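You operate a simulated robot arm through the tools that you are given. There is no shell and no other tool.

The job below is to be done with a simulated two-armed robot. You get a single attempt, and the scene is never put back.

TASK
Press the cold-brew coffee and stand the yellow cup beside the press.
Fine: turn the lid shut first, push the plunger right down, then turn the lid to pour.

It is judged by the outcome, as a careful person would: the job done as asked, and still so three seconds after it is handed in. It fails if anything else is knocked over, pushed out of place, dropped, spilled or broken. Lids that push on must go on centred and level and be pressed home; caps that screw on are set level and turned clockwise until they are tight.

THE ROBOT
Two 7-joint arms with four-finger grippers on one trunk that stands fixed in place. Base frame: the origin is at the foot of the trunk, x ahead of it, y to its left, z up. Units: mm, rad, N and s.
The left shoulder is at [40, 181, 1179], the right one opposite. With the tool pointing down near the work surface each hand reaches from about 260 to 820 mm from the base axis, measured 20 degrees to its own side. Payload 3.67 kg a hand.
The tool frame of a hand sits at the grasp point between the pads (the TCP): z along the fingers, y along the line on which they close. The tips reach 28 mm beyond it. Largest opening 112 mm; the body of the gripper starts 73 mm behind the TCP.
Orientation is that of the tool frame in the base frame, as [roll, pitch, yaw] about the fixed x, y, z axes, in that order (R = Rz(yaw) Ry(pitch) Rx(roll)). With the fingers straight down and closing along the base's y, the tool's x points along the base's -x, its y along +y and its z along -z.

THE INTERFACE
- The arms move only by the tool nudge_tool. It takes "left_series", "right_series" or both (then of equal length, played together; a hand with none holds still); each is a list of rows, each a list of 3 entries, a list of its own where there are three numbers: the turn, a rotation vector about the tool's x, y, z in rad, then the shift along the tool's x, y, z in m, then the opening, from 0 (shut) to 1 (fully open). In form: [[[wx, wy, wz], [tx, ty, tz], jaw], ...]. A call has 1 to 20 rows; each row shifts and turns the commanded pose from where the row before left it, along the tool's axes as they then stand. Each row takes 0.2 s and may step no farther than 50 mm and 0.15 rad from the row before; otherwise, or with a gripper value out of range, the whole call is refused. Where a pose cannot be reached the arm comes as near as it can. A force on the tool above 40 N (or 10 N above the force at the start of the call, whichever is more), or a blocked arm, ends the call early, and 0.2 s more pass. Each finger halts on what it meets, pressing with about 28 N; the grip force reading is that of the motor and also rises with nothing between the fingers. The clock runs only during rows and for 0.2 s after the last one: add rows that do not move to give the fingers time. It gives the time, the measured TCP pose, the force on the tool (base axes), the opening and the grip force at its end, in the units of the frame above (readings bear some noise), with the torque about the TCP (base axes, N m) and any sound that the robot's microphone picked up.
- Cameras (640 x 400 px; columns grow to the right, rows downward): "scene" is now at [91.7, 50.9, 1409.2]; the picture's right is [0.59, -0.81, 0.00], its down [-0.46, -0.34, -0.82] and it looks along [0.66, 0.48, -0.57] (base axes); focal length 315 px, centre (320, 200). "left" rides on the left gripper at [60, 18, -104] in its tool frame; the picture's right is [-0.29, 0.96, 0.00], its down [-0.80, -0.24, -0.55] and it looks along [-0.53, -0.16, 0.83] (tool axes); focal length 234 px, centre (320, 200). "right" rides on the right gripper at [60, -18, -104] in its tool frame; the picture's right is [0.29, 0.96, 0.00], its down [-0.80, 0.24, -0.55] and it looks along [-0.53, 0.16, 0.83] (tool axes); focal length 234 px, centre (320, 200). There is no depth. A picture from a camera that has moved, and an enlarged one, comes with that camera's place and axes in the base frame and with its lens.
- snapshot(camera): a new picture of that camera. The clock stands still meanwhile.
- raise_lower(by): slides the trunk up (or, below 0, down) by that many mm; the arms and the scene camera ride with it, the base frame stays. It gives what a move gives, with no picture.
- aim_head(pan, tilt): turns the head with the scene camera to pan (to the left, within 1.501 rad either way) and tilt (down, from -0.506 to 1.204), counted from straight ahead of the robot. It gives what a move gives.
- close_up(camera, box): a new picture of the part [left, top, right, bottom] of that camera's present view, enlarged. The clock stands still meanwhile.
- sign_off(): hands the job in; it is judged then, once.

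Places have to be worked out from the pictures, the camera data and where the tool is seen. Open the grippers and draw the arms clear of the work before you hand the job in, unless the task says otherwise.

The tools are called after "Call:" by a JSON object that holds its "fn" and its "kwargs". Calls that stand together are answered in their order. nudge_tool: Moves the arms, as the interface text tells. Its arguments: {"type":"object","properties":{"left_series":{"type":"array","items":{"type":"array"}},"right_series":{"type":"array","items":{"type":"array"}}},"required":[]} The other tools are called the same way: raise_lower (by) slides the trunk up or down; aim_head (pan, tilt) turns the head that bears the scene camera; snapshot (camera) takes a picture; close_up (camera, box) takes an enlarged picture of a part of a camera's view; sign_off () hands the job in.

At the start:

```text
time: 0.0
left_ee_pos: [389.3, 550.6, 1222.0]
left_orientation: [3.141, -0.001, -3.142]
left_force: [0.3, -0.4, 0.0]
left_moment: [-0.01, 0.0, -0.01]
left_opening: 111.9
left_finger_force: 0.0
right_ee_pos: [423.1, 71.5, 1183.7]
right_orientation: [3.141, 0.001, -3.139]
right_force: [0.3, 0.1, -0.6]
right_moment: [0.0, 0.02, -0.03]
right_opening: 111.5
right_finger_force: 0.1
trunk travel left (down, up): [-300.0, 214.0]
head pan, tilt: [0.628, 0.609]
```

scene: 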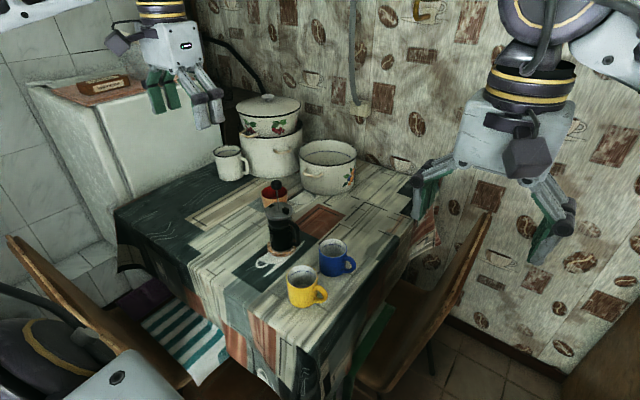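
right: 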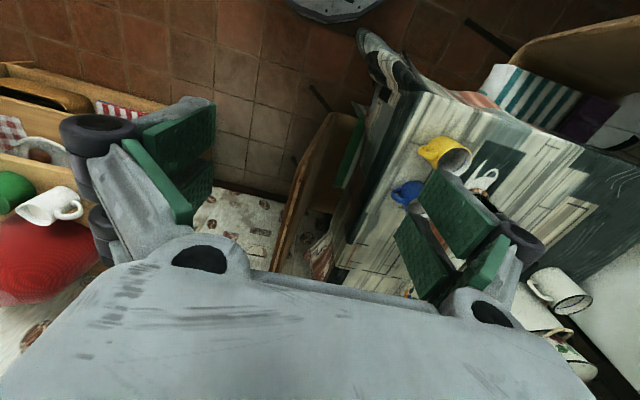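
left: 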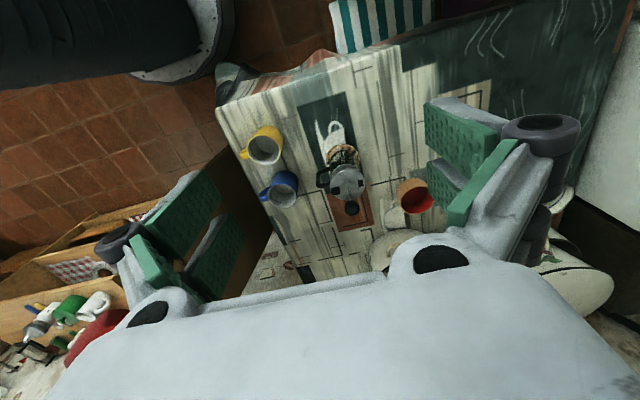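

I start by looking closely at the table: the press, the cups and their surroundings.

Call:
{"fn": "close_up", "kwargs": {"camera": "scene", "box": [220, 160, 380, 320]}}

Call:
{"fn": "close_up", "kwargs": {"camera": "left", "box": [220, 80, 460, 260]}}

Call:
{"fn": "close_up", "kwargs": {"camera": "scene", "box": [240, 170, 320, 260]}}

```text
2.50 times, centred on (300, 240) of scene
camera zoom: at [91.7, 50.9, 1409.2], right [0.59, -0.81, 0.0], down [-0.46, -0.34, -0.82], along [0.66, 0.48, -0.57], focal length 788 px, centre (370, 100)
```

zoom: 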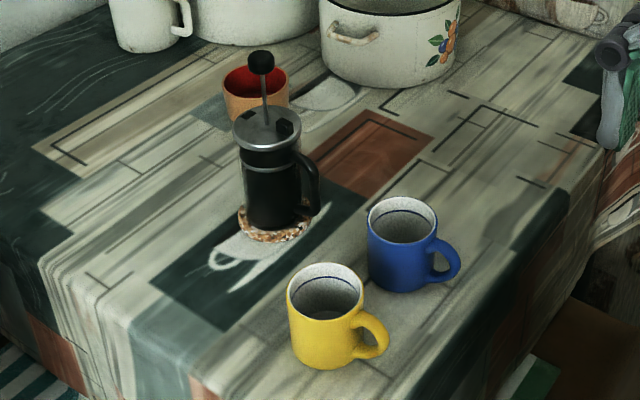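

```text
2.22 times, centred on (340, 170) of left
camera zoom: at [329.7, 567.9, 1324.6], right [0.29, 0.96, 0.0], down [0.8, -0.24, 0.55], along [0.53, -0.16, -0.83], focal length 520 px, centre (276, 267)
```

zoom: 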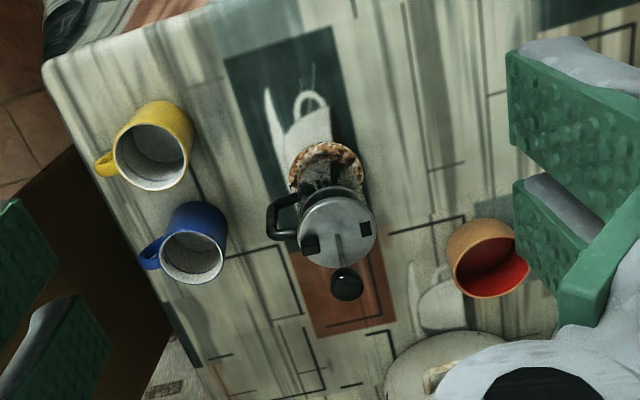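

```text
4.44 times, centred on (280, 215) of scene
camera zoom: at [91.7, 50.9, 1409.2], right [0.59, -0.81, 0.0], down [-0.46, -0.34, -0.82], along [0.66, 0.48, -0.57], focal length 1401 px, centre (498, 133)
```

zoom: 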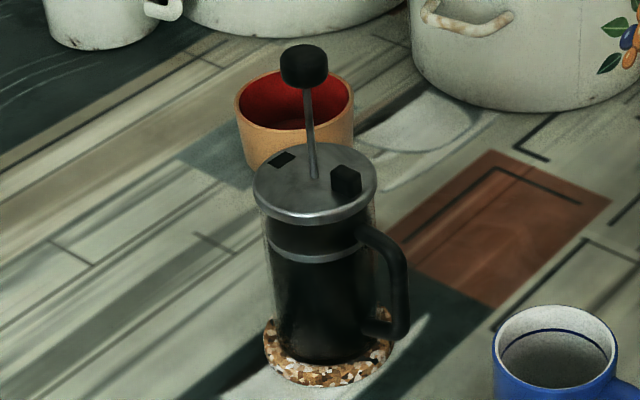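

The knob triangulates to about (588, 552, 972), the lid top to z≈885, the yellow cup rim to (485, 390, 824) and the blue cup to (609, 383). I zoom in further to read the lid marks and the spout.

Call:
{"fn": "close_up", "kwargs": {"camera": "scene", "box": [258, 175, 308, 215]}}

Call:
{"fn": "close_up", "kwargs": {"camera": "left", "box": [305, 135, 385, 225]}}

Call:
{"fn": "close_up", "kwargs": {"camera": "right", "box": [410, 120, 540, 220]}}

```text
10.00 times, centred on (283, 195) of scene
camera zoom: at [91.7, 50.9, 1409.2], right [0.59, -0.81, 0.0], down [-0.46, -0.34, -0.82], along [0.66, 0.48, -0.57], focal length 3152 px, centre (690, 250)
```

zoom: 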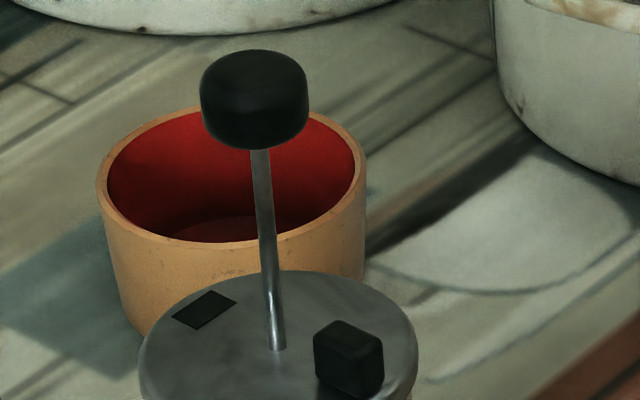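

```text
4.44 times, centred on (345, 180) of left
camera zoom: at [329.7, 567.9, 1324.6], right [0.29, 0.96, 0.0], down [0.8, -0.24, 0.55], along [0.53, -0.16, -0.83], focal length 1041 px, centre (209, 289)
```

zoom: 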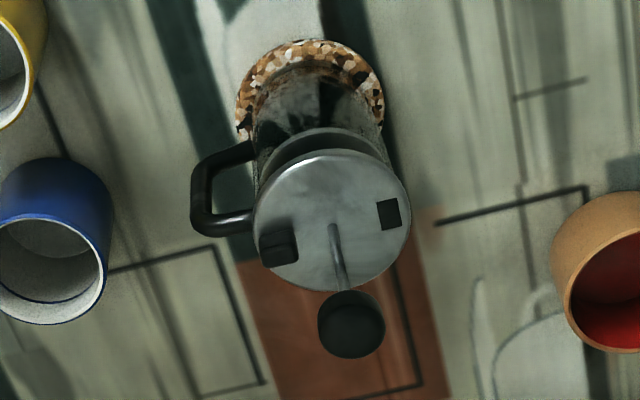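

```text
4.00 times, centred on (475, 170) of right
camera zoom: at [362.0, 53.2, 1287.4], right [-0.29, 0.96, 0.0], down [0.8, 0.24, 0.55], along [0.53, 0.16, -0.83], focal length 937 px, centre (-300, 320)
```

zoom: 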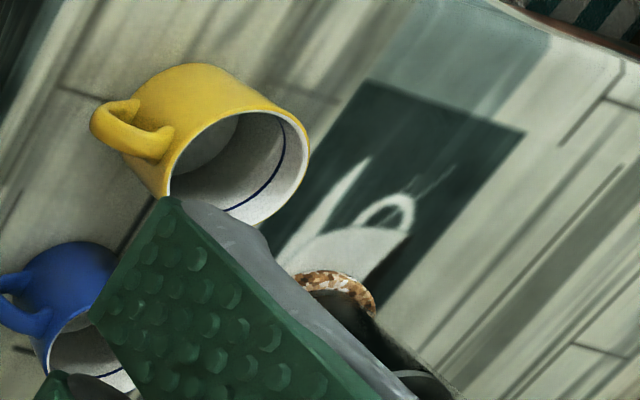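

The raised tab sits on the handle side (toward -y) and the flat mark is opposite (+y), so the lid may be in its pouring position now. I move the left hand to look at the press from the +y side and find the spout.

Call:
{"fn": "nudge_tool", "kwargs": {"left_series": [[[0, 0, 0], [-0.006, 0.02, 0.035], 1], [[0, 0, 0], [-0.006, 0.02, 0.035], 1], [[0, 0, 0], [-0.006, 0.02, 0.035], 1], [[0, 0, 0], [-0.006, 0.02, 0.035], 1], [[0, 0, 0], [-0.006, 0.02, 0.035], 1]]}}

Call:
{"fn": "snapshot", "kwargs": {"camera": "left"}}

```text
time: 1.2
left_ee_pos: [421.2, 652.1, 1044.4]
left_orientation: [-3.141, -0.001, -3.14]
left_force: [-0.1, 0.7, -0.4]
left_moment: [0.01, -0.02, 0.0]
left_opening: 112.1
left_finger_force: 0.1
right_ee_pos: [423.0, 73.5, 1182.7]
right_orientation: [-3.138, 0.001, -3.141]
right_force: [0.4, -0.1, 0.4]
right_moment: [-0.01, -0.01, 0.01]
right_opening: 112.0
right_finger_force: 0.0
trunk travel left (down, up): [-300.0, 214.0]
head pan, tilt: [0.628, 0.609]
```

```text
taken
camera left: at [361.9, 669.7, 1149.2], right [0.29, 0.96, 0.0], down [0.8, -0.24, 0.55], along [0.53, -0.16, -0.83], focal length 234 px, centre (320, 200)
```

left: 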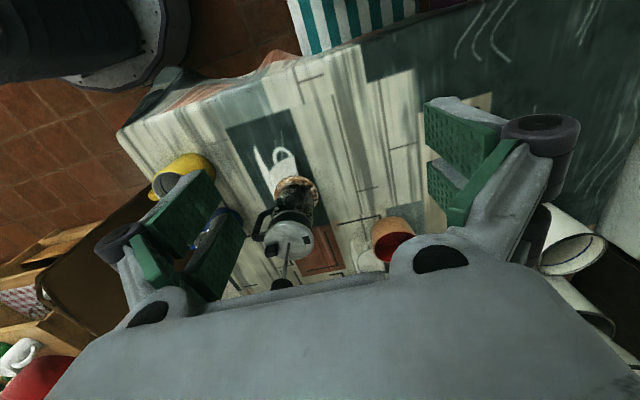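

Call:
{"fn": "close_up", "kwargs": {"camera": "left", "box": [250, 165, 340, 300]}}

```text
2.96 times, centred on (295, 232) of left
camera zoom: at [361.9, 669.7, 1149.2], right [0.29, 0.96, 0.0], down [0.8, -0.24, 0.55], along [0.53, -0.16, -0.83], focal length 694 px, centre (394, 104)
```

zoom: 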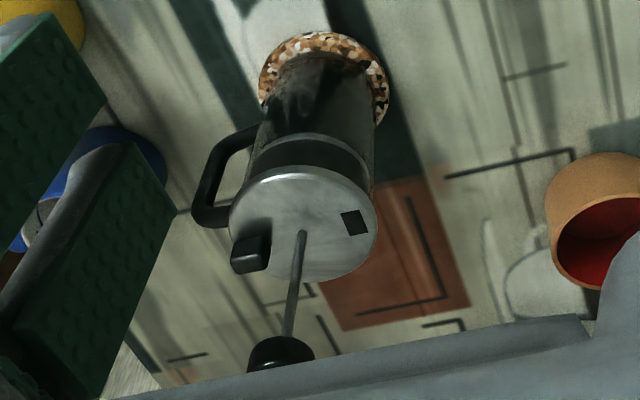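

No spout is visible on this side from above; I swing the left hand around to the +y side with a flatter view to look under the lid rim.

Call:
{"fn": "nudge_tool", "kwargs": {"left_series": [[[0, 0, 0], [-0.025, 0.025, 0.01], 1], [[0, 0, 0], [-0.025, 0.025, 0.01], 1], [[0, 0, 0], [-0.025, 0.02, 0.01], 1], [[0, 0, 0.145], [0, 0, 0], 1], [[0, 0, 0.145], [0, 0, 0], 1], [[0, 0, 0.145], [0, 0, 0], 1], [[0, 0, 0.145], [0, 0, 0], 1], [[0, 0, 0.145], [0, 0, 0], 1], [[0, 0, 0.145], [0, 0, 0], 1], [[0, -0.125, 0], [0, 0, 0], 1], [[0, -0.125, 0], [0, 0, 0], 1], [[0, -0.125, 0], [0, 0, 0], 1], [[0, -0.125, 0], [0, 0, 0], 1]]}}

Call:
{"fn": "snapshot", "kwargs": {"camera": "left"}}

Call:
{"fn": "snapshot", "kwargs": {"camera": "scene"}}

```text
time: 4.0
left_ee_pos: [493.9, 721.3, 1015.0]
left_orientation: [3.14, 0.502, 2.27]
left_force: [-0.5, -0.3, 1.0]
left_moment: [0.01, -0.01, 0.01]
left_opening: 111.8
left_finger_force: 0.1
right_ee_pos: [422.0, 72.1, 1182.3]
right_orientation: [-3.14, 0.001, 3.141]
right_force: [-0.6, 0.2, -0.3]
right_moment: [-0.03, 0.0, 0.02]
right_opening: 111.7
right_finger_force: 0.1
trunk travel left (down, up): [-300.0, 214.0]
head pan, tilt: [0.628, 0.609]
```

```text
taken
camera left: at [442.7, 810.3, 1077.9], right [0.89, 0.42, 0.14], down [0.09, -0.49, 0.87], along [0.44, -0.76, -0.47], focal length 234 px, centre (320, 200)
```

left: 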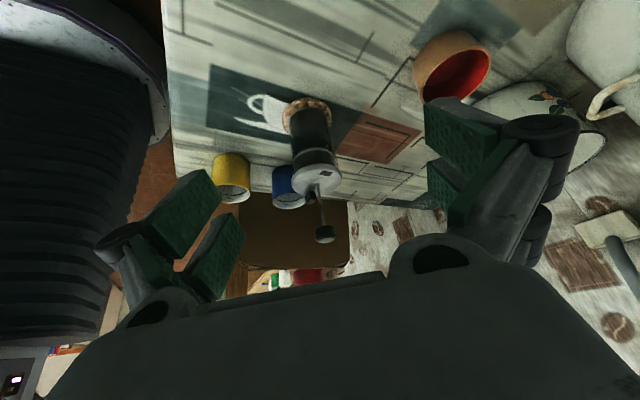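

```text
taken
camera scene: at [91.6, 51.6, 1409.1], right [0.59, -0.81, 0.0], down [-0.46, -0.34, -0.82], along [0.66, 0.48, -0.57], focal length 315 px, centre (320, 200)
```

scene: 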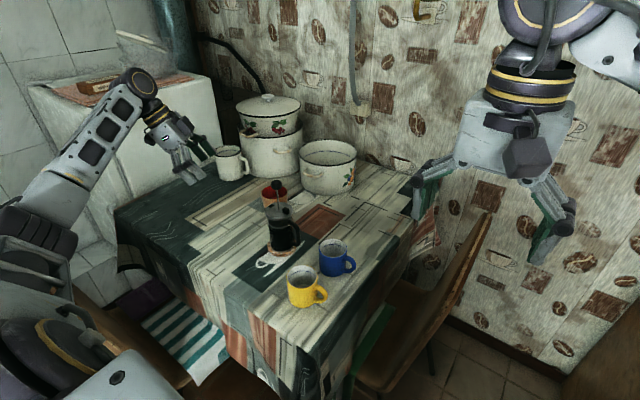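

Call:
{"fn": "close_up", "kwargs": {"camera": "left", "box": [275, 90, 355, 150]}}

Call:
{"fn": "close_up", "kwargs": {"camera": "left", "box": [280, 145, 350, 195]}}

Call:
{"fn": "close_up", "kwargs": {"camera": "scene", "box": [255, 170, 315, 260]}}

```text
6.67 times, centred on (315, 120) of left
camera zoom: at [442.7, 810.3, 1077.9], right [0.89, 0.42, 0.14], down [0.09, -0.49, 0.87], along [0.44, -0.76, -0.47], focal length 1561 px, centre (353, 733)
```

zoom: 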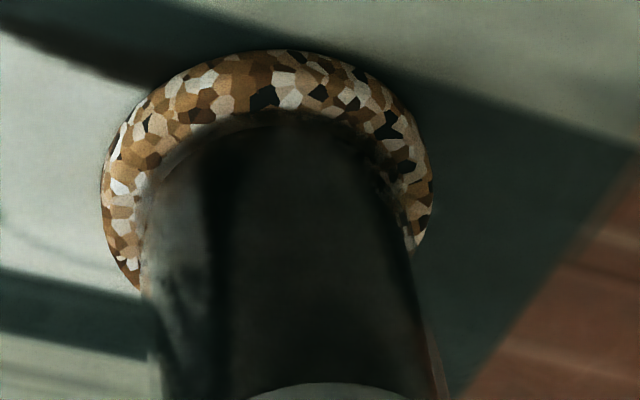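

```text
8.00 times, centred on (315, 170) of left
camera zoom: at [442.7, 810.3, 1077.9], right [0.89, 0.42, 0.14], down [0.09, -0.49, 0.87], along [0.44, -0.76, -0.47], focal length 1873 px, centre (360, 440)
```

zoom: 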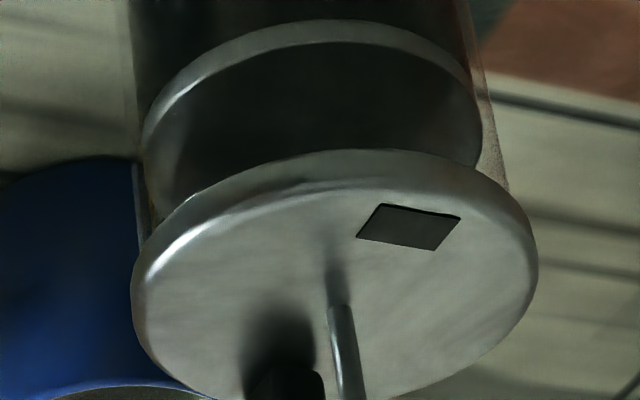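

```text
4.44 times, centred on (285, 215) of scene
camera zoom: at [91.6, 51.6, 1409.1], right [0.59, -0.81, 0.0], down [-0.46, -0.34, -0.82], along [0.66, 0.48, -0.57], focal length 1401 px, centre (476, 133)
```

zoom: 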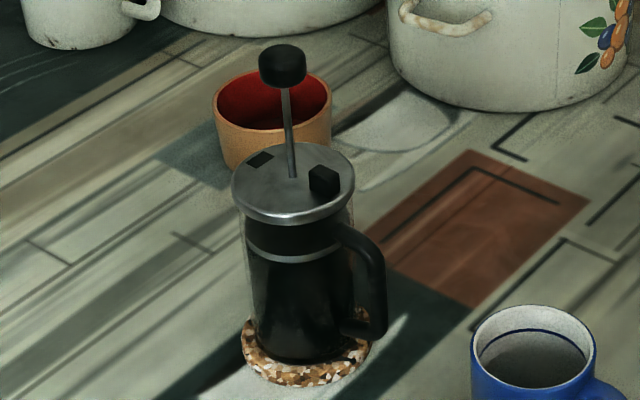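

The glass shows no lip from here, and the flat mark looks to be opposite the handle. I drop lower and flatten the view to check for a spout under the lid on the +y side.

Call:
{"fn": "nudge_tool", "kwargs": {"left_series": [[[0, 0, 0], [0.0192, 0, 0.0351], 1], [[0, 0, 0], [0.0192, 0, 0.0351], 1], [[0, 0, 0], [0.0192, 0, 0.0351], 1], [[0, -0.12, 0], [0, 0, 0], 1], [[0, -0.12, 0], [0, 0, 0], 1]]}}

Call:
{"fn": "snapshot", "kwargs": {"camera": "left"}}

```text
time: 5.2
left_ee_pos: [493.2, 721.0, 896.4]
left_orientation: [3.142, 0.742, 2.27]
left_force: [-0.1, 0.7, 0.2]
left_moment: [-0.01, 0.03, 0.02]
left_opening: 111.9
left_finger_force: 0.0
right_ee_pos: [423.0, 72.5, 1182.6]
right_orientation: [3.141, 0.001, -3.14]
right_force: [1.1, -0.2, 0.2]
right_moment: [-0.01, -0.01, -0.02]
right_opening: 111.9
right_finger_force: 0.1
trunk travel left (down, up): [-300.0, 214.0]
head pan, tilt: [0.628, 0.609]
```

```text
taken
camera left: at [434.6, 819.4, 932.0], right [0.87, 0.45, 0.2], down [-0.05, -0.32, 0.95], along [0.49, -0.83, -0.26], focal length 234 px, centre (320, 200)
```

left: 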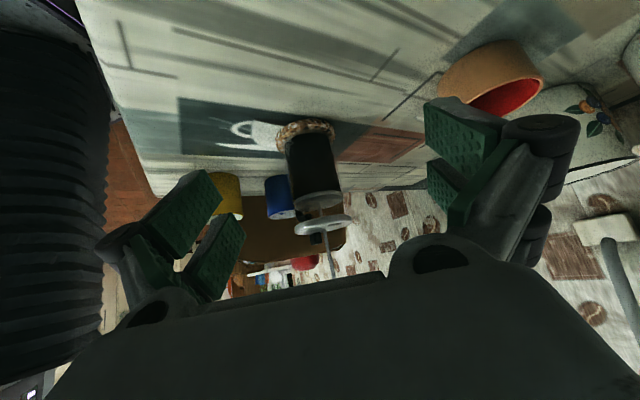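

Call:
{"fn": "close_up", "kwargs": {"camera": "left", "box": [265, 105, 365, 285]}}

Call:
{"fn": "close_up", "kwargs": {"camera": "left", "box": [275, 180, 365, 250]}}

```text
2.22 times, centred on (315, 195) of left
camera zoom: at [434.6, 819.4, 932.0], right [0.87, 0.45, 0.2], down [-0.05, -0.32, 0.95], along [0.49, -0.83, -0.26], focal length 520 px, centre (331, 211)
```

zoom: 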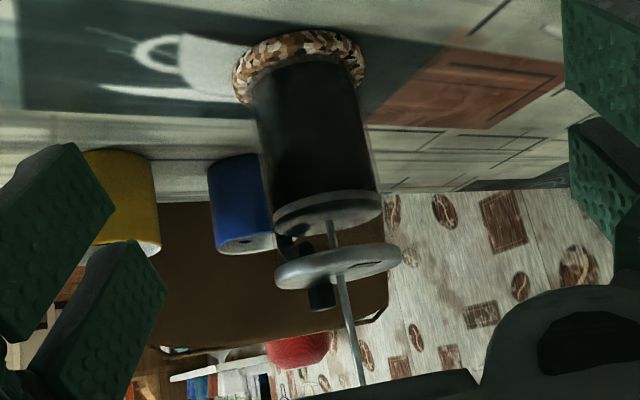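

```text
5.71 times, centred on (320, 215) of left
camera zoom: at [434.6, 819.4, 932.0], right [0.87, 0.45, 0.2], down [-0.05, -0.32, 0.95], along [0.49, -0.83, -0.26], focal length 1338 px, centre (320, 114)
```

zoom: 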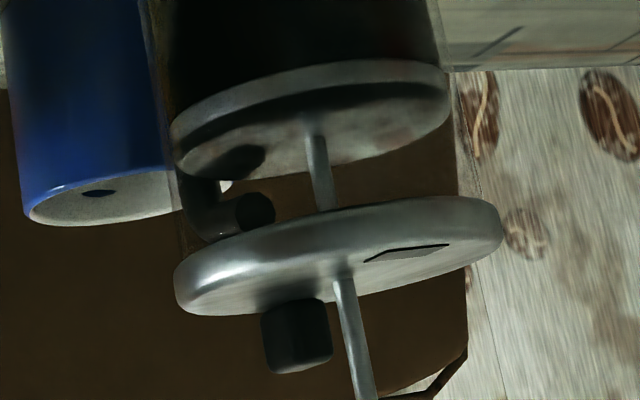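

The glass is clear with the filter disc just beneath the lid, and the tab lines up with the handle, so the lid appears to stand at "pour" now. I go back up and take a clean overhead view to measure the angles of tab, mark and handle.

Call:
{"fn": "nudge_tool", "kwargs": {"left_series": [[[0, 0, 0], [-0.02704, 0, -0.02948], 1], [[0, 0, 0], [-0.02704, 0, -0.02948], 1], [[0, 0, 0], [-0.02704, 0, -0.02948], 1], [[0, 0, 0], [-0.02704, 0, -0.02948], 1], [[0, 0.124, 0], [0, 0, 0], 1], [[0, 0.124, 0], [0, 0, 0], 1], [[0, 0.124, 0], [0, 0, 0], 1], [[0, 0.124, 0], [0, 0, 0], 1], [[0, 0.124, 0], [0, 0, 0], 1], [[0, 0.124, 0], [0, 0, 0], 1], [[0, 0, -0.145], [0, 0, 0], 1], [[0, 0, -0.145], [0, 0, 0], 1], [[0, 0, -0.145], [0, 0, 0], 1], [[0, 0, -0.145], [0, 0, 0], 1], [[0, 0, -0.145], [0, 0, 0], 1], [[0, 0, -0.145], [0, 0, 0], 1], [[0, 0, 0], [0.006, -0.0443, 0], 1], [[0, 0, 0], [0.006, -0.0443, 0], 1], [[0, 0, 0], [0.006, -0.0443, 0], 1]]}}

Call:
{"fn": "snapshot", "kwargs": {"camera": "left"}}

```text
time: 9.2
left_ee_pos: [476.8, 586.2, 1056.4]
left_orientation: [3.138, -0.002, 3.141]
left_force: [1.0, -0.5, -0.9]
left_moment: [0.04, 0.0, -0.01]
left_opening: 112.1
left_finger_force: 0.1
right_ee_pos: [421.6, 70.9, 1182.8]
right_orientation: [-3.141, 0.001, 3.14]
right_force: [-0.2, -1.0, -0.4]
right_moment: [0.01, 0.0, 0.02]
right_opening: 112.2
right_finger_force: 0.1
trunk travel left (down, up): [-300.0, 214.0]
head pan, tilt: [0.628, 0.609]
```

```text
taken
camera left: at [418.2, 602.4, 1161.3], right [0.29, 0.96, 0.0], down [0.8, -0.24, 0.55], along [0.53, -0.16, -0.83], focal length 234 px, centre (320, 200)
```

left: 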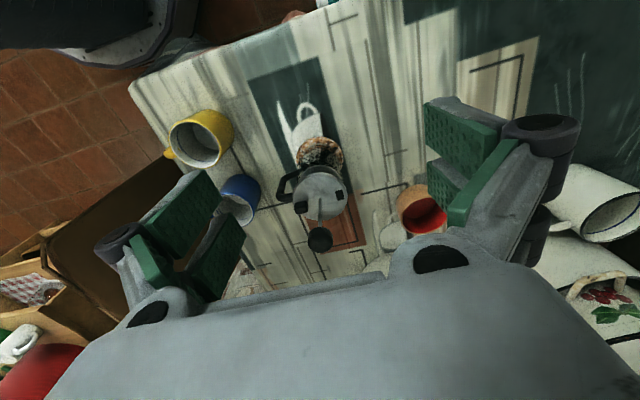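

Call:
{"fn": "close_up", "kwargs": {"camera": "left", "box": [265, 130, 365, 260]}}

Call:
{"fn": "close_up", "kwargs": {"camera": "left", "box": [270, 155, 350, 205]}}

```text
3.08 times, centred on (315, 195) of left
camera zoom: at [418.2, 602.4, 1161.3], right [0.29, 0.96, 0.0], down [0.8, -0.24, 0.55], along [0.53, -0.16, -0.83], focal length 720 px, centre (335, 215)
```

zoom: 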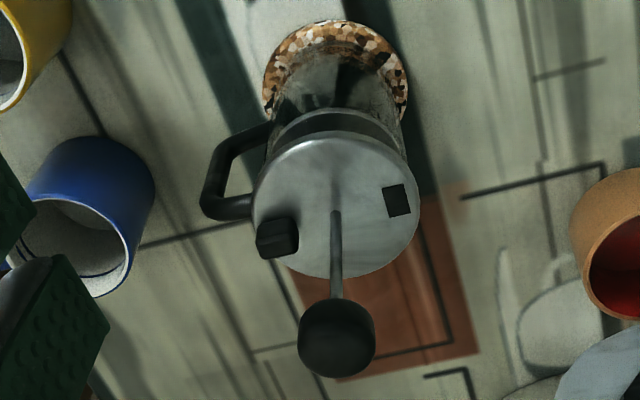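

```text
8.00 times, centred on (310, 180) of left
camera zoom: at [418.2, 602.4, 1161.3], right [0.29, 0.96, 0.0], down [0.8, -0.24, 0.55], along [0.53, -0.16, -0.83], focal length 1873 px, centre (400, 360)
```

zoom: 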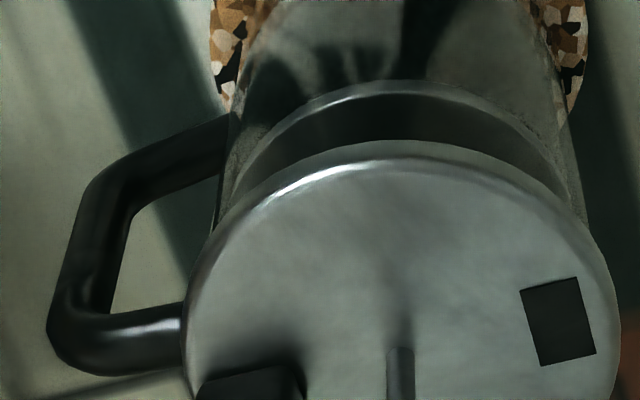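

The mark lies at about 86° and the handle at about −95° around the lid axis near (591, 551), so the lid is aligned with the handle axis. I zoom on the tab to get its size and position before going to grip it.

Call:
{"fn": "close_up", "kwargs": {"camera": "left", "box": [288, 180, 338, 220]}}

Call:
{"fn": "close_up", "kwargs": {"camera": "scene", "box": [268, 190, 308, 222]}}

```text
10.00 times, centred on (313, 200) of left
camera zoom: at [418.2, 602.4, 1161.3], right [0.29, 0.96, 0.0], down [0.8, -0.24, 0.55], along [0.53, -0.16, -0.83], focal length 2342 px, centre (390, 200)
```

zoom: 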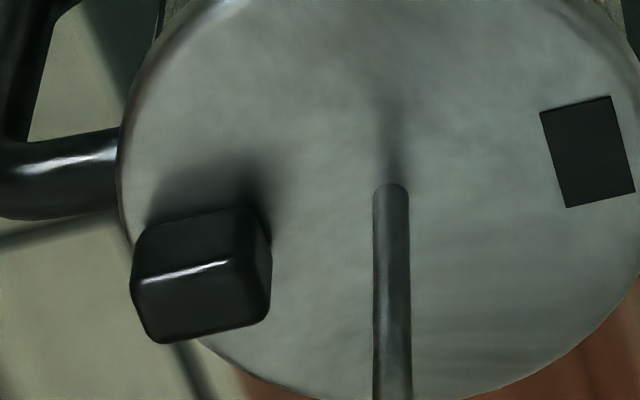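

```text
12.50 times, centred on (288, 206) of scene
camera zoom: at [91.3, 50.0, 1409.2], right [0.59, -0.81, 0.0], down [-0.46, -0.34, -0.82], along [0.66, 0.48, -0.57], focal length 3939 px, centre (720, 125)
```

zoom: 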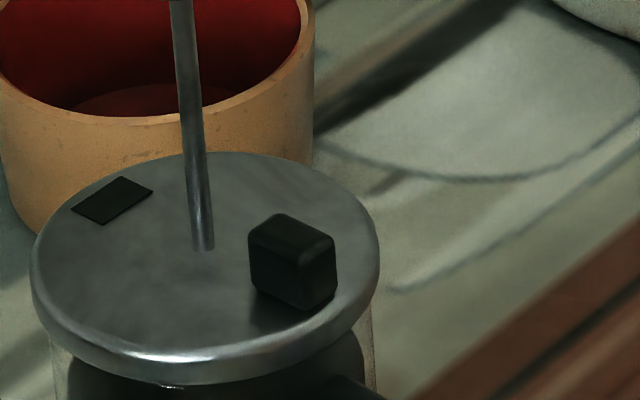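

The lid axis is at (588, 551), lid top z≈891, tab centred at (588, 525) with top z≈906, knob top ≈981. I move the left hand above the tab, well clear in height, and turn it so the fingers close along base x.

Call:
{"fn": "nudge_tool", "kwargs": {"left_series": [[[0, 0, 0], [-0.0278, -0.0215, 0], 1], [[0, 0, 0], [-0.0278, -0.0215, 0], 1], [[0, 0, 0], [-0.0278, -0.0215, 0], 1], [[0, 0, 0], [-0.0278, -0.0215, 0], 1], [[0, 0, -0.1428], [0, 0, 0], 0.7], [[0, 0, -0.1428], [0, 0, 0], 0.6], [[0, 0, -0.1428], [0, 0, 0], 0.6], [[0, 0, -0.1428], [0, 0, 0], 0.6], [[0, 0, -0.1428], [0, 0, 0], 0.6], [[0, 0, -0.1428], [0, 0, 0], 0.6], [[0, 0, -0.1428], [0, 0, 0], 0.6], [[0, 0, -0.1428], [0, 0, 0], 0.6], [[0, 0, -0.1428], [0, 0, 0], 0.6], [[0, 0, -0.1428], [0, 0, 0], 0.6], [[0, 0, -0.1428], [0, 0, 0], 0.6]]}}

Call:
{"fn": "snapshot", "kwargs": {"camera": "left"}}

Call:
{"fn": "snapshot", "kwargs": {"camera": "scene"}}

```text
time: 12.4
left_ee_pos: [586.8, 501.7, 1055.1]
left_orientation: [3.14, 0.002, -1.567]
left_force: [0.0, 0.1, 0.5]
left_moment: [0.01, 0.02, 0.0]
left_opening: 67.2
left_finger_force: 0.2
right_ee_pos: [422.8, 71.9, 1181.6]
right_orientation: [-3.141, -0.001, -3.141]
right_force: [1.2, 0.5, 0.7]
right_moment: [-0.01, -0.04, -0.01]
right_opening: 111.9
right_finger_force: 0.1
trunk travel left (down, up): [-300.0, 214.0]
head pan, tilt: [0.628, 0.609]
```

```text
taken
camera left: at [570.4, 441.0, 1158.8], right [-0.96, 0.29, 0.0], down [0.24, 0.8, 0.56], along [0.16, 0.53, -0.83], focal length 234 px, centre (320, 200)
```

left: 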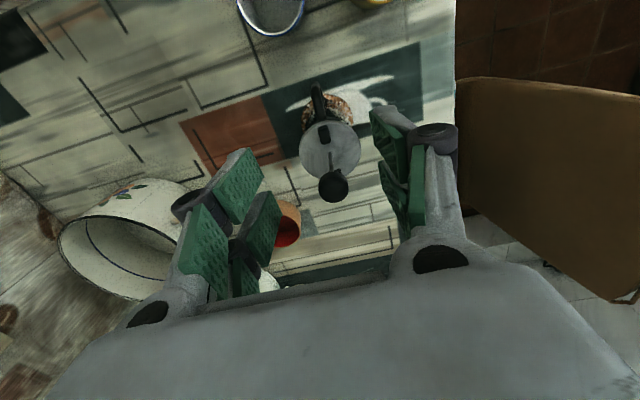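

```text
taken
camera scene: at [91.7, 50.9, 1409.1], right [0.59, -0.81, 0.0], down [-0.46, -0.34, -0.82], along [0.66, 0.48, -0.57], focal length 315 px, centre (320, 200)
```

scene: 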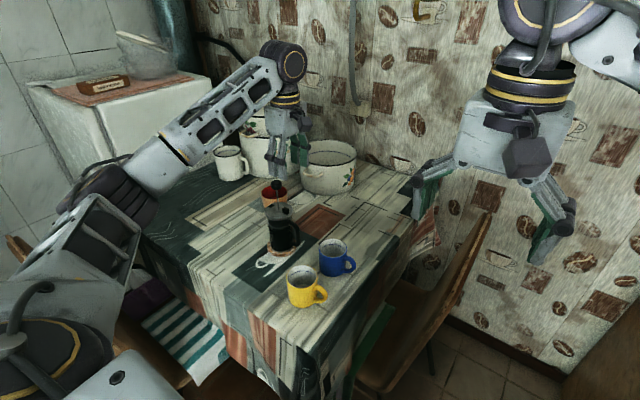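

The yaw is reachable and the press is well in view. I zoom on the lid from this side to check tab against handle alignment.

Call:
{"fn": "close_up", "kwargs": {"camera": "left", "box": [290, 75, 370, 210]}}

Call:
{"fn": "close_up", "kwargs": {"camera": "left", "box": [295, 75, 365, 145]}}

```text
2.96 times, centred on (330, 142) of left
camera zoom: at [570.4, 441.0, 1158.8], right [-0.96, 0.29, 0.0], down [0.24, 0.8, 0.56], along [0.16, 0.53, -0.83], focal length 694 px, centre (290, 370)
```

zoom: 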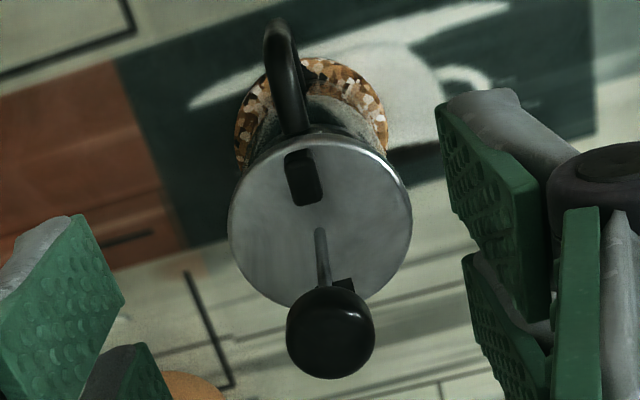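

```text
5.71 times, centred on (330, 110) of left
camera zoom: at [570.4, 441.0, 1158.8], right [-0.96, 0.29, 0.0], down [0.24, 0.8, 0.56], along [0.16, 0.53, -0.83], focal length 1338 px, centre (263, 714)
```

zoom: 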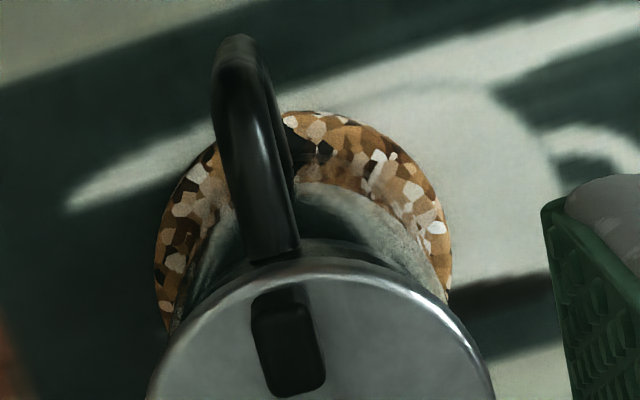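

Tab and handle are in line. I lower the open fingers around the tab, stopping with the tips about 5 mm above the lid.

Call:
{"fn": "nudge_tool", "kwargs": {"left_series": [[[0, 0, 0], [-0.005, -0.0002, 0.0325], 0.6], [[0, 0, 0], [-0.005, -0.0002, 0.0325], 0.5], [[0, 0, 0], [-0.005, -0.0002, 0.0325], 0.45], [[0, 0, 0], [-0.005, -0.0002, 0.0325], 0.45]]}}

Call:
{"fn": "snapshot", "kwargs": {"camera": "left"}}

Call:
{"fn": "close_up", "kwargs": {"camera": "scene", "box": [240, 150, 330, 260]}}

```text
time: 13.4
left_ee_pos: [586.7, 522.2, 926.0]
left_orientation: [3.14, 0.004, -1.571]
left_force: [0.9, 0.7, 0.6]
left_moment: [-0.02, 0.02, 0.0]
left_opening: 50.4
left_finger_force: 0.0
right_ee_pos: [422.9, 72.5, 1183.6]
right_orientation: [-3.14, -0.001, 3.142]
right_force: [0.3, 0.2, 0.3]
right_moment: [-0.03, 0.07, 0.01]
right_opening: 112.0
right_finger_force: 0.1
trunk travel left (down, up): [-300.0, 214.0]
head pan, tilt: [0.628, 0.609]
```

```text
taken
camera left: at [569.5, 461.1, 1028.6], right [-0.96, 0.29, 0.0], down [0.24, 0.8, 0.56], along [0.16, 0.53, -0.83], focal length 234 px, centre (320, 200)
```

left: 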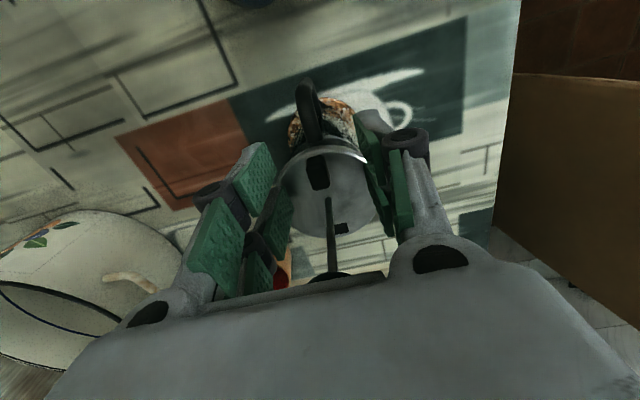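

```text
3.64 times, centred on (285, 205) of scene
camera zoom: at [92.2, 51.5, 1409.1], right [0.59, -0.81, 0.0], down [-0.46, -0.34, -0.82], along [0.66, 0.48, -0.57], focal length 1146 px, centre (447, 182)
```

zoom: 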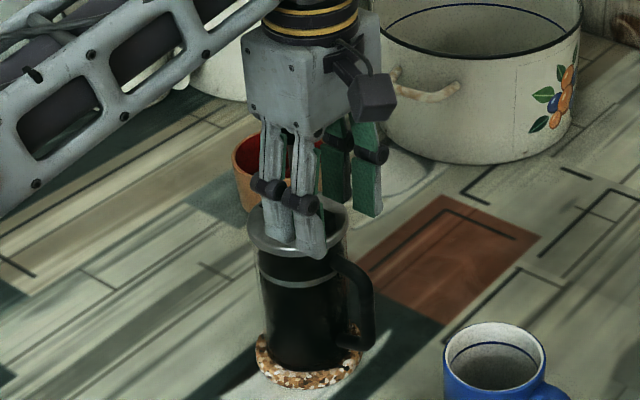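

The fingers straddle the tab with the tips just above the lid. I zoom in to check the centring before closing.

Call:
{"fn": "close_up", "kwargs": {"camera": "left", "box": [240, 120, 420, 280]}}

```text
2.50 times, centred on (330, 200) of left
camera zoom: at [569.5, 461.1, 1028.6], right [-0.96, 0.29, 0.0], down [0.24, 0.8, 0.56], along [0.16, 0.53, -0.83], focal length 585 px, centre (295, 200)
```

zoom: 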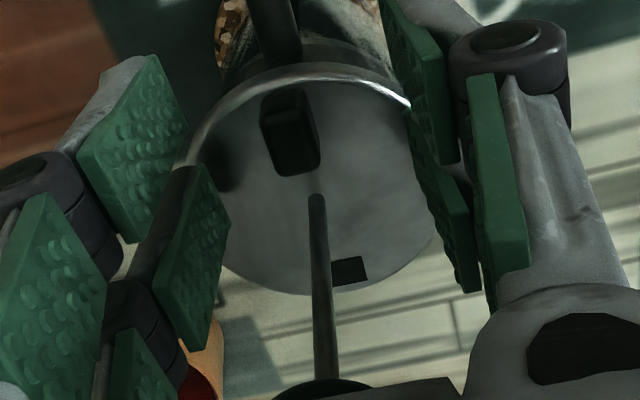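

The tab sits about 2 mm toward +x of the TCP; I correct that and close in two stages.

Call:
{"fn": "nudge_tool", "kwargs": {"left_series": [[[0, 0, 0], [0, -0.002, 0], 0.3], [[0, 0, 0], [0, 0, 0], 0.2], [[0, 0, 0], [0, 0, 0], 0.05], [[0, 0, 0], [0, 0, 0], 0.05], [[0, 0, 0], [0, 0, 0], 0.05]]}}

Call:
{"fn": "close_up", "kwargs": {"camera": "left", "box": [240, 120, 420, 280]}}

```text
time: 14.6
left_ee_pos: [588.8, 522.6, 924.9]
left_orientation: [3.14, 0.005, -1.568]
left_force: [-0.9, -0.6, 0.0]
left_moment: [-0.09, -0.03, -0.01]
left_opening: 11.6
left_finger_force: 28.4
right_ee_pos: [423.1, 71.3, 1183.3]
right_orientation: [-3.14, 0.0, -3.141]
right_force: [-0.3, 0.1, -0.4]
right_moment: [0.01, 0.03, -0.02]
right_opening: 111.9
right_finger_force: 0.0
trunk travel left (down, up): [-300.0, 214.0]
head pan, tilt: [0.628, 0.609]
```

```text
2.50 times, centred on (330, 200) of left
camera zoom: at [572.1, 460.8, 1028.6], right [-0.96, 0.29, 0.0], down [0.24, 0.8, 0.56], along [0.16, 0.53, -0.83], focal length 585 px, centre (295, 200)
```

zoom: 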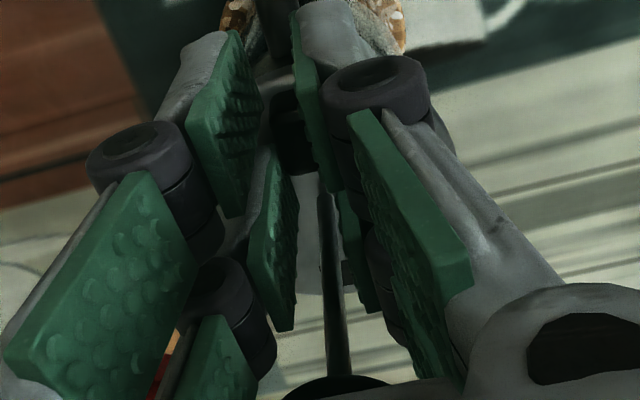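

The tab is held squarely (11.6 mm wide). I try a small clockwise turn about the lid axis and read the forces.

Call:
{"fn": "nudge_tool", "kwargs": {"left_series": [[[0, 0, 0.05], [-4e-05, 0.00144, 0], 0.05], [[0, 0, 0.05], [-4e-05, 0.00144, 0], 0.05]]}}

Call:
{"fn": "close_up", "kwargs": {"camera": "scene", "box": [240, 150, 330, 260]}}

```text
time: 15.2
left_ee_pos: [585.4, 523.2, 924.4]
left_orientation: [3.14, 0.003, -1.672]
left_force: [-0.4, 0.6, -0.6]
left_moment: [-0.16, -0.04, -0.02]
left_opening: 11.8
left_finger_force: 28.1
right_ee_pos: [421.8, 72.1, 1182.8]
right_orientation: [-3.141, -0.001, -3.141]
right_force: [1.1, -0.1, -0.2]
right_moment: [0.04, 0.01, 0.03]
right_opening: 111.9
right_finger_force: 0.1
trunk travel left (down, up): [-300.0, 214.0]
head pan, tilt: [0.628, 0.609]
```

```text
3.64 times, centred on (285, 205) of scene
camera zoom: at [92.0, 51.2, 1409.1], right [0.59, -0.81, 0.0], down [-0.46, -0.34, -0.82], along [0.66, 0.48, -0.57], focal length 1146 px, centre (447, 182)
```

zoom: 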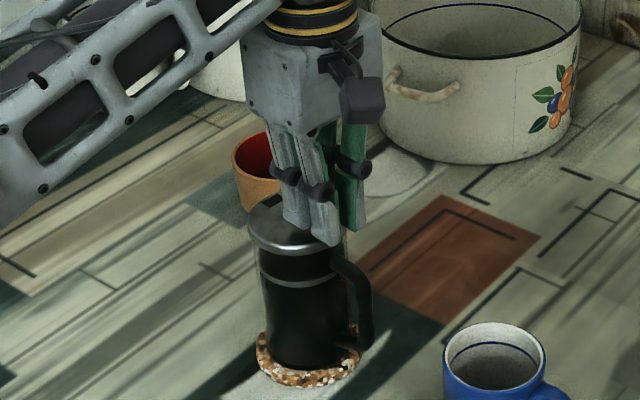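

Forces are negligible, so I turn further (0.4 rad) and check that the handle has stayed put.

Call:
{"fn": "nudge_tool", "kwargs": {"left_series": [[[0, 0, 0.1], [-0.000145, 0.002885, 0], 0.05], [[0, 0, 0.1], [-0.000145, 0.002885, 0], 0.05], [[0, 0, 0.1], [-0.000145, 0.002885, 0], 0.05], [[0, 0, 0.1], [-0.000145, 0.002885, 0], 0.05]]}}

Call:
{"fn": "close_up", "kwargs": {"camera": "scene", "box": [240, 150, 330, 260]}}

Call:
{"fn": "close_up", "kwargs": {"camera": "left", "box": [220, 60, 420, 280]}}

```text
time: 16.2
left_ee_pos: [575.9, 526.7, 924.7]
left_orientation: [3.138, 0.002, -2.071]
left_force: [1.0, 1.8, 0.4]
left_moment: [0.58, -0.28, 0.02]
left_opening: 11.8
left_finger_force: 28.0
right_ee_pos: [422.2, 72.6, 1182.5]
right_orientation: [3.14, 0.001, 3.141]
right_force: [0.9, -0.4, -0.5]
right_moment: [-0.02, 0.02, 0.02]
right_opening: 112.2
right_finger_force: 0.1
trunk travel left (down, up): [-300.0, 214.0]
head pan, tilt: [0.628, 0.609]
```

```text
3.64 times, centred on (285, 205) of scene
camera zoom: at [91.8, 51.2, 1409.1], right [0.59, -0.81, 0.0], down [-0.46, -0.34, -0.82], along [0.66, 0.48, -0.57], focal length 1146 px, centre (447, 182)
```

zoom: 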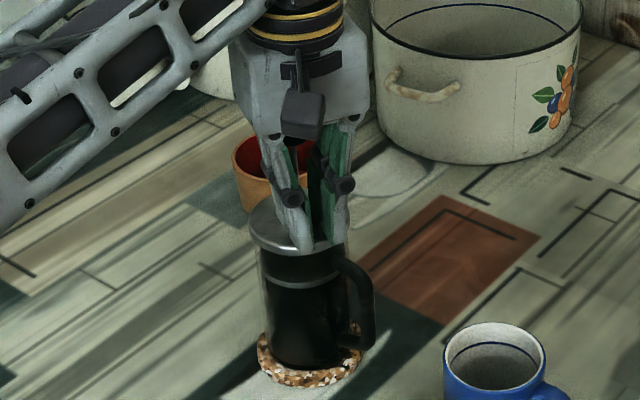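

```text
1.82 times, centred on (320, 170) of left
camera zoom: at [532.3, 480.9, 1028.7], right [-0.7, 0.71, 0.0], down [0.59, 0.58, 0.56], along [0.39, 0.39, -0.83], focal length 426 px, centre (320, 254)
```

zoom: 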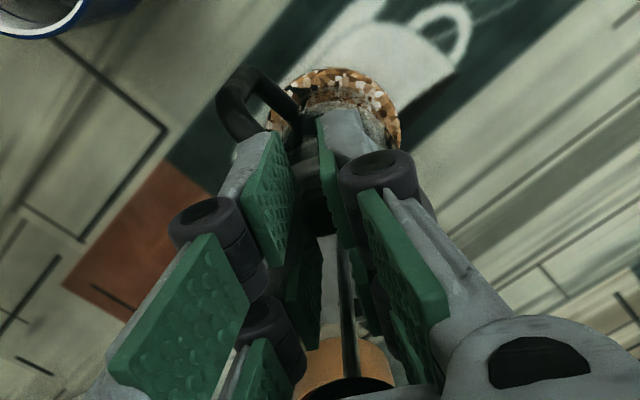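

The handle has not moved, so the lid itself is turning. There is a 0.6 Nm moment on the hand though, so I look closer for any contact between the hand and the plunger knob.

Call:
{"fn": "close_up", "kwargs": {"camera": "scene", "box": [262, 165, 307, 225]}}

Call:
{"fn": "close_up", "kwargs": {"camera": "left", "box": [290, 160, 370, 280]}}

```text
6.67 times, centred on (284, 195) of scene
camera zoom: at [91.8, 51.2, 1409.1], right [0.59, -0.81, 0.0], down [-0.46, -0.34, -0.82], along [0.66, 0.48, -0.57], focal length 2101 px, centre (557, 233)
```

zoom: 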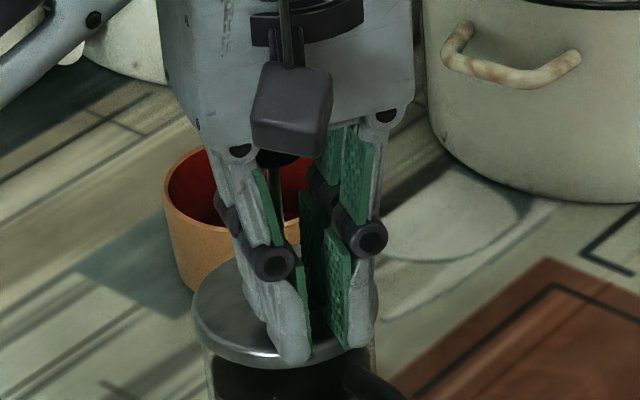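

```text
3.33 times, centred on (330, 220) of left
camera zoom: at [532.3, 480.9, 1028.7], right [-0.7, 0.71, 0.0], down [0.59, 0.58, 0.56], along [0.39, 0.39, -0.83], focal length 781 px, centre (287, 133)
```

zoom: 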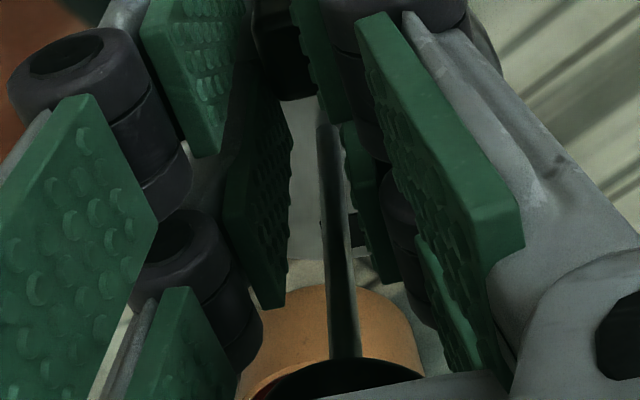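

The rod passes between the inner parts of the fingers without visible contact. I take a still reading to see whether the moment persists, with a tiny lift of nothing else.

Call:
{"fn": "nudge_tool", "kwargs": {"left_series": [[[0, 0, 0], [0, 0, 0], 0.05], [[0, 0, 0], [0, 0, 0], 0.05]]}}

```text
time: 16.8
left_ee_pos: [575.5, 526.9, 924.7]
left_orientation: [3.138, 0.001, -2.072]
left_force: [0.7, 2.5, 0.1]
left_moment: [0.65, -0.35, 0.03]
left_opening: 11.8
left_finger_force: 27.9
right_ee_pos: [422.5, 71.0, 1183.3]
right_orientation: [3.141, -0.002, 3.141]
right_force: [0.5, 0.5, -0.8]
right_moment: [-0.01, -0.01, 0.01]
right_opening: 111.8
right_finger_force: 0.2
trunk travel left (down, up): [-300.0, 214.0]
head pan, tilt: [0.628, 0.609]
```

A steady couple remains; I release the tab briefly (fingers open to ~30 mm) to see whether it comes from the grip or from contact with the knob.

Call:
{"fn": "nudge_tool", "kwargs": {"left_series": [[[0, 0, 0], [0, 0, 0], 0.28], [[0, 0, 0], [0, 0, 0], 0.28]]}}

Call:
{"fn": "close_up", "kwargs": {"camera": "left", "box": [240, 100, 420, 280]}}

```text
time: 17.4
left_ee_pos: [575.3, 525.5, 925.6]
left_orientation: [3.138, 0.002, -2.071]
left_force: [0.0, -0.2, -0.6]
left_moment: [-0.05, 0.0, 0.01]
left_opening: 31.4
left_finger_force: 0.1
right_ee_pos: [422.4, 71.5, 1183.5]
right_orientation: [3.141, -0.001, 3.141]
right_force: [0.1, 0.0, -0.3]
right_moment: [0.0, -0.01, 0.0]
right_opening: 112.1
right_finger_force: 0.1
trunk travel left (down, up): [-300.0, 214.0]
head pan, tilt: [0.628, 0.609]
```

```text
2.22 times, centred on (330, 190) of left
camera zoom: at [532.4, 480.3, 1028.6], right [-0.7, 0.71, 0.0], down [0.59, 0.58, 0.55], along [0.39, 0.39, -0.83], focal length 520 px, centre (298, 222)
```

zoom: 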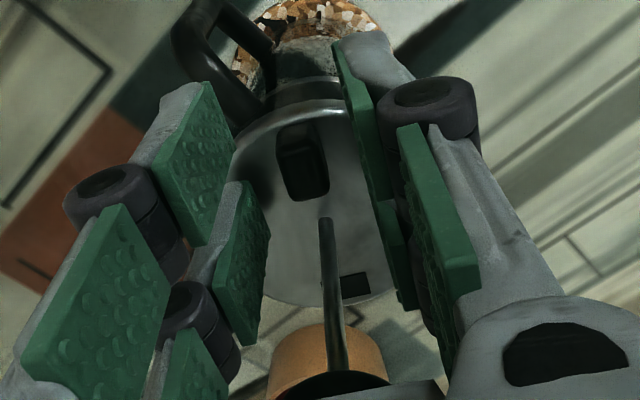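

The stress was only the grip: my orbit centre was off, and the pull implies the true axis is nearer x≈591.5. I re-grip and continue clockwise about the corrected axis.

Call:
{"fn": "nudge_tool", "kwargs": {"left_series": [[[0, 0, 0], [0, 0, 0], 0.05], [[0, 0, 0], [0, 0, 0], 0.05], [[0, 0, 0.1], [-0.000322, 0.003047, 0], 0.05], [[0, 0, 0.1], [-0.000322, 0.003047, 0], 0.05], [[0, 0, 0.1], [-0.000322, 0.003047, 0], 0.05], [[0, 0, 0.1], [-0.000322, 0.003047, 0], 0.05]]}}

Call:
{"fn": "close_up", "kwargs": {"camera": "scene", "box": [240, 150, 330, 260]}}

```text
time: 18.8
left_ee_pos: [566.5, 534.2, 924.1]
left_orientation: [3.138, 0.0, -2.471]
left_force: [-1.3, 2.1, 0.7]
left_moment: [0.06, 0.12, 0.06]
left_opening: 11.5
left_finger_force: 27.6
right_ee_pos: [421.7, 72.5, 1183.7]
right_orientation: [3.141, 0.0, 3.14]
right_force: [0.6, 0.1, -0.7]
right_moment: [-0.01, 0.0, -0.01]
right_opening: 111.8
right_finger_force: 0.0
trunk travel left (down, up): [-300.0, 214.0]
head pan, tilt: [0.628, 0.609]
```

```text
3.64 times, centred on (285, 205) of scene
camera zoom: at [91.6, 51.3, 1409.1], right [0.59, -0.81, 0.0], down [-0.46, -0.34, -0.82], along [0.66, 0.48, -0.57], focal length 1146 px, centre (447, 182)
```

zoom: 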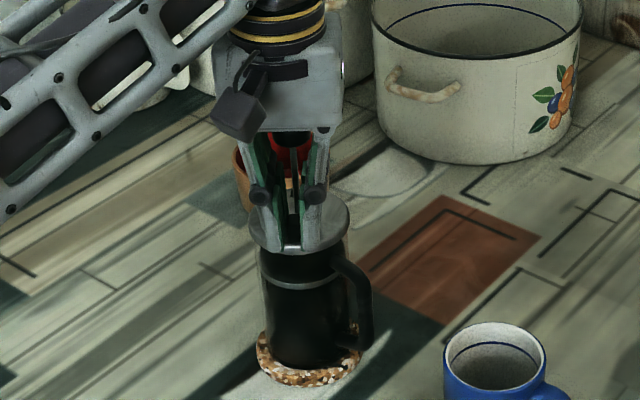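

Forces are small and the pot and coaster have not shifted. I continue clockwise in small rows, watching for a stop.

Call:
{"fn": "nudge_tool", "kwargs": {"left_series": [[[0, 0, 0.1], [-0.000322, 0.003047, 0], 0.05], [[0, 0, 0.1], [-0.000322, 0.003047, 0], 0.05], [[0, 0, 0.1], [-0.000322, 0.003047, 0], 0.05]]}}

```text
time: 19.6
left_ee_pos: [563.7, 541.7, 925.4]
left_orientation: [3.138, -0.002, -2.773]
left_force: [-0.2, -0.3, -0.3]
left_moment: [-0.01, 0.2, 0.03]
left_opening: 11.7
left_finger_force: 28.1
right_ee_pos: [423.4, 72.3, 1184.2]
right_orientation: [-3.139, -0.001, -3.141]
right_force: [-0.3, 0.3, 0.1]
right_moment: [-0.03, 0.01, 0.01]
right_opening: 112.0
right_finger_force: 0.0
trunk travel left (down, up): [-300.0, 214.0]
head pan, tilt: [0.628, 0.609]
```

Call:
{"fn": "nudge_tool", "kwargs": {"left_series": [[[0, 0, 0.1], [-0.000322, 0.003047, 0], 0.05], [[0, 0, 0.1], [-0.000322, 0.003047, 0], 0.05], [[0, 0, 0.1], [-0.000322, 0.003047, 0], 0.05], [[0, 0, 0.1], [-0.000322, 0.003047, 0], 0.05]]}}

Call:
{"fn": "close_up", "kwargs": {"camera": "scene", "box": [240, 150, 330, 260]}}

Call:
{"fn": "close_up", "kwargs": {"camera": "left", "box": [240, 100, 420, 280]}}

```text
time: 20.6
left_ee_pos: [561.0, 553.4, 925.1]
left_orientation: [3.139, -0.001, 3.111]
left_force: [0.0, 2.6, 0.1]
left_moment: [0.17, 0.0, 0.08]
left_opening: 11.8
left_finger_force: 28.0
right_ee_pos: [423.1, 71.6, 1183.5]
right_orientation: [-3.141, 0.001, 3.141]
right_force: [-0.4, -0.4, 0.3]
right_moment: [-0.03, -0.05, 0.04]
right_opening: 111.9
right_finger_force: 0.0
trunk travel left (down, up): [-300.0, 214.0]
head pan, tilt: [0.628, 0.609]
```

```text
3.64 times, centred on (285, 205) of scene
camera zoom: at [91.8, 51.4, 1409.1], right [0.59, -0.81, 0.0], down [-0.46, -0.34, -0.82], along [0.66, 0.48, -0.57], focal length 1146 px, centre (447, 182)
```

zoom: 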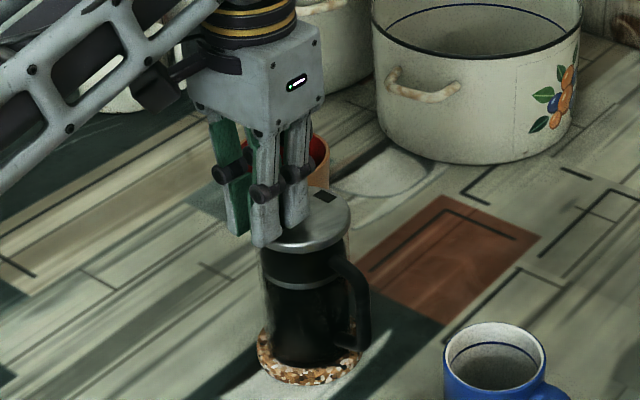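

```text
2.22 times, centred on (330, 190) of left
camera zoom: at [503.3, 573.3, 1029.3], right [0.32, 0.95, 0.0], down [0.79, -0.27, 0.55], along [0.52, -0.17, -0.83], focal length 520 px, centre (298, 222)
```

zoom: 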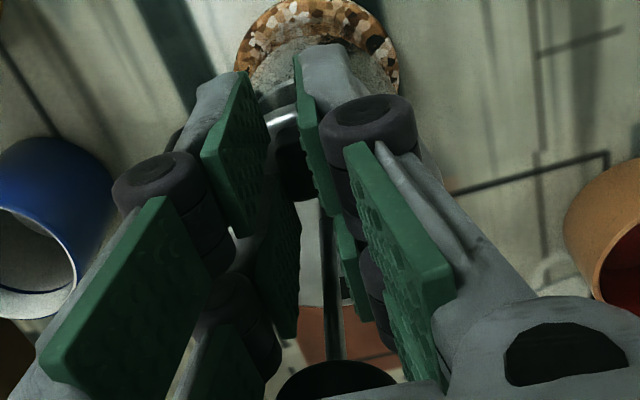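

The lid has now turned about 92° clockwise with the mark on the far (+x) side, and no stop felt yet. I check the handle and coaster against the first close-up.

Call:
{"fn": "close_up", "kwargs": {"camera": "scene", "box": [255, 170, 315, 260]}}

```text
4.44 times, centred on (285, 215) of scene
camera zoom: at [91.8, 51.4, 1409.1], right [0.59, -0.81, 0.0], down [-0.46, -0.34, -0.82], along [0.66, 0.48, -0.57], focal length 1401 px, centre (476, 133)
```

zoom: 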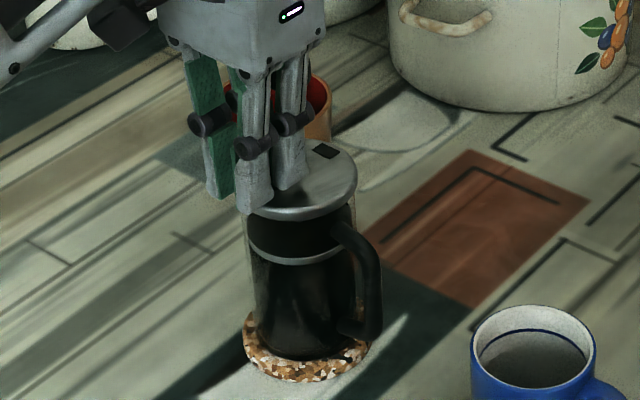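

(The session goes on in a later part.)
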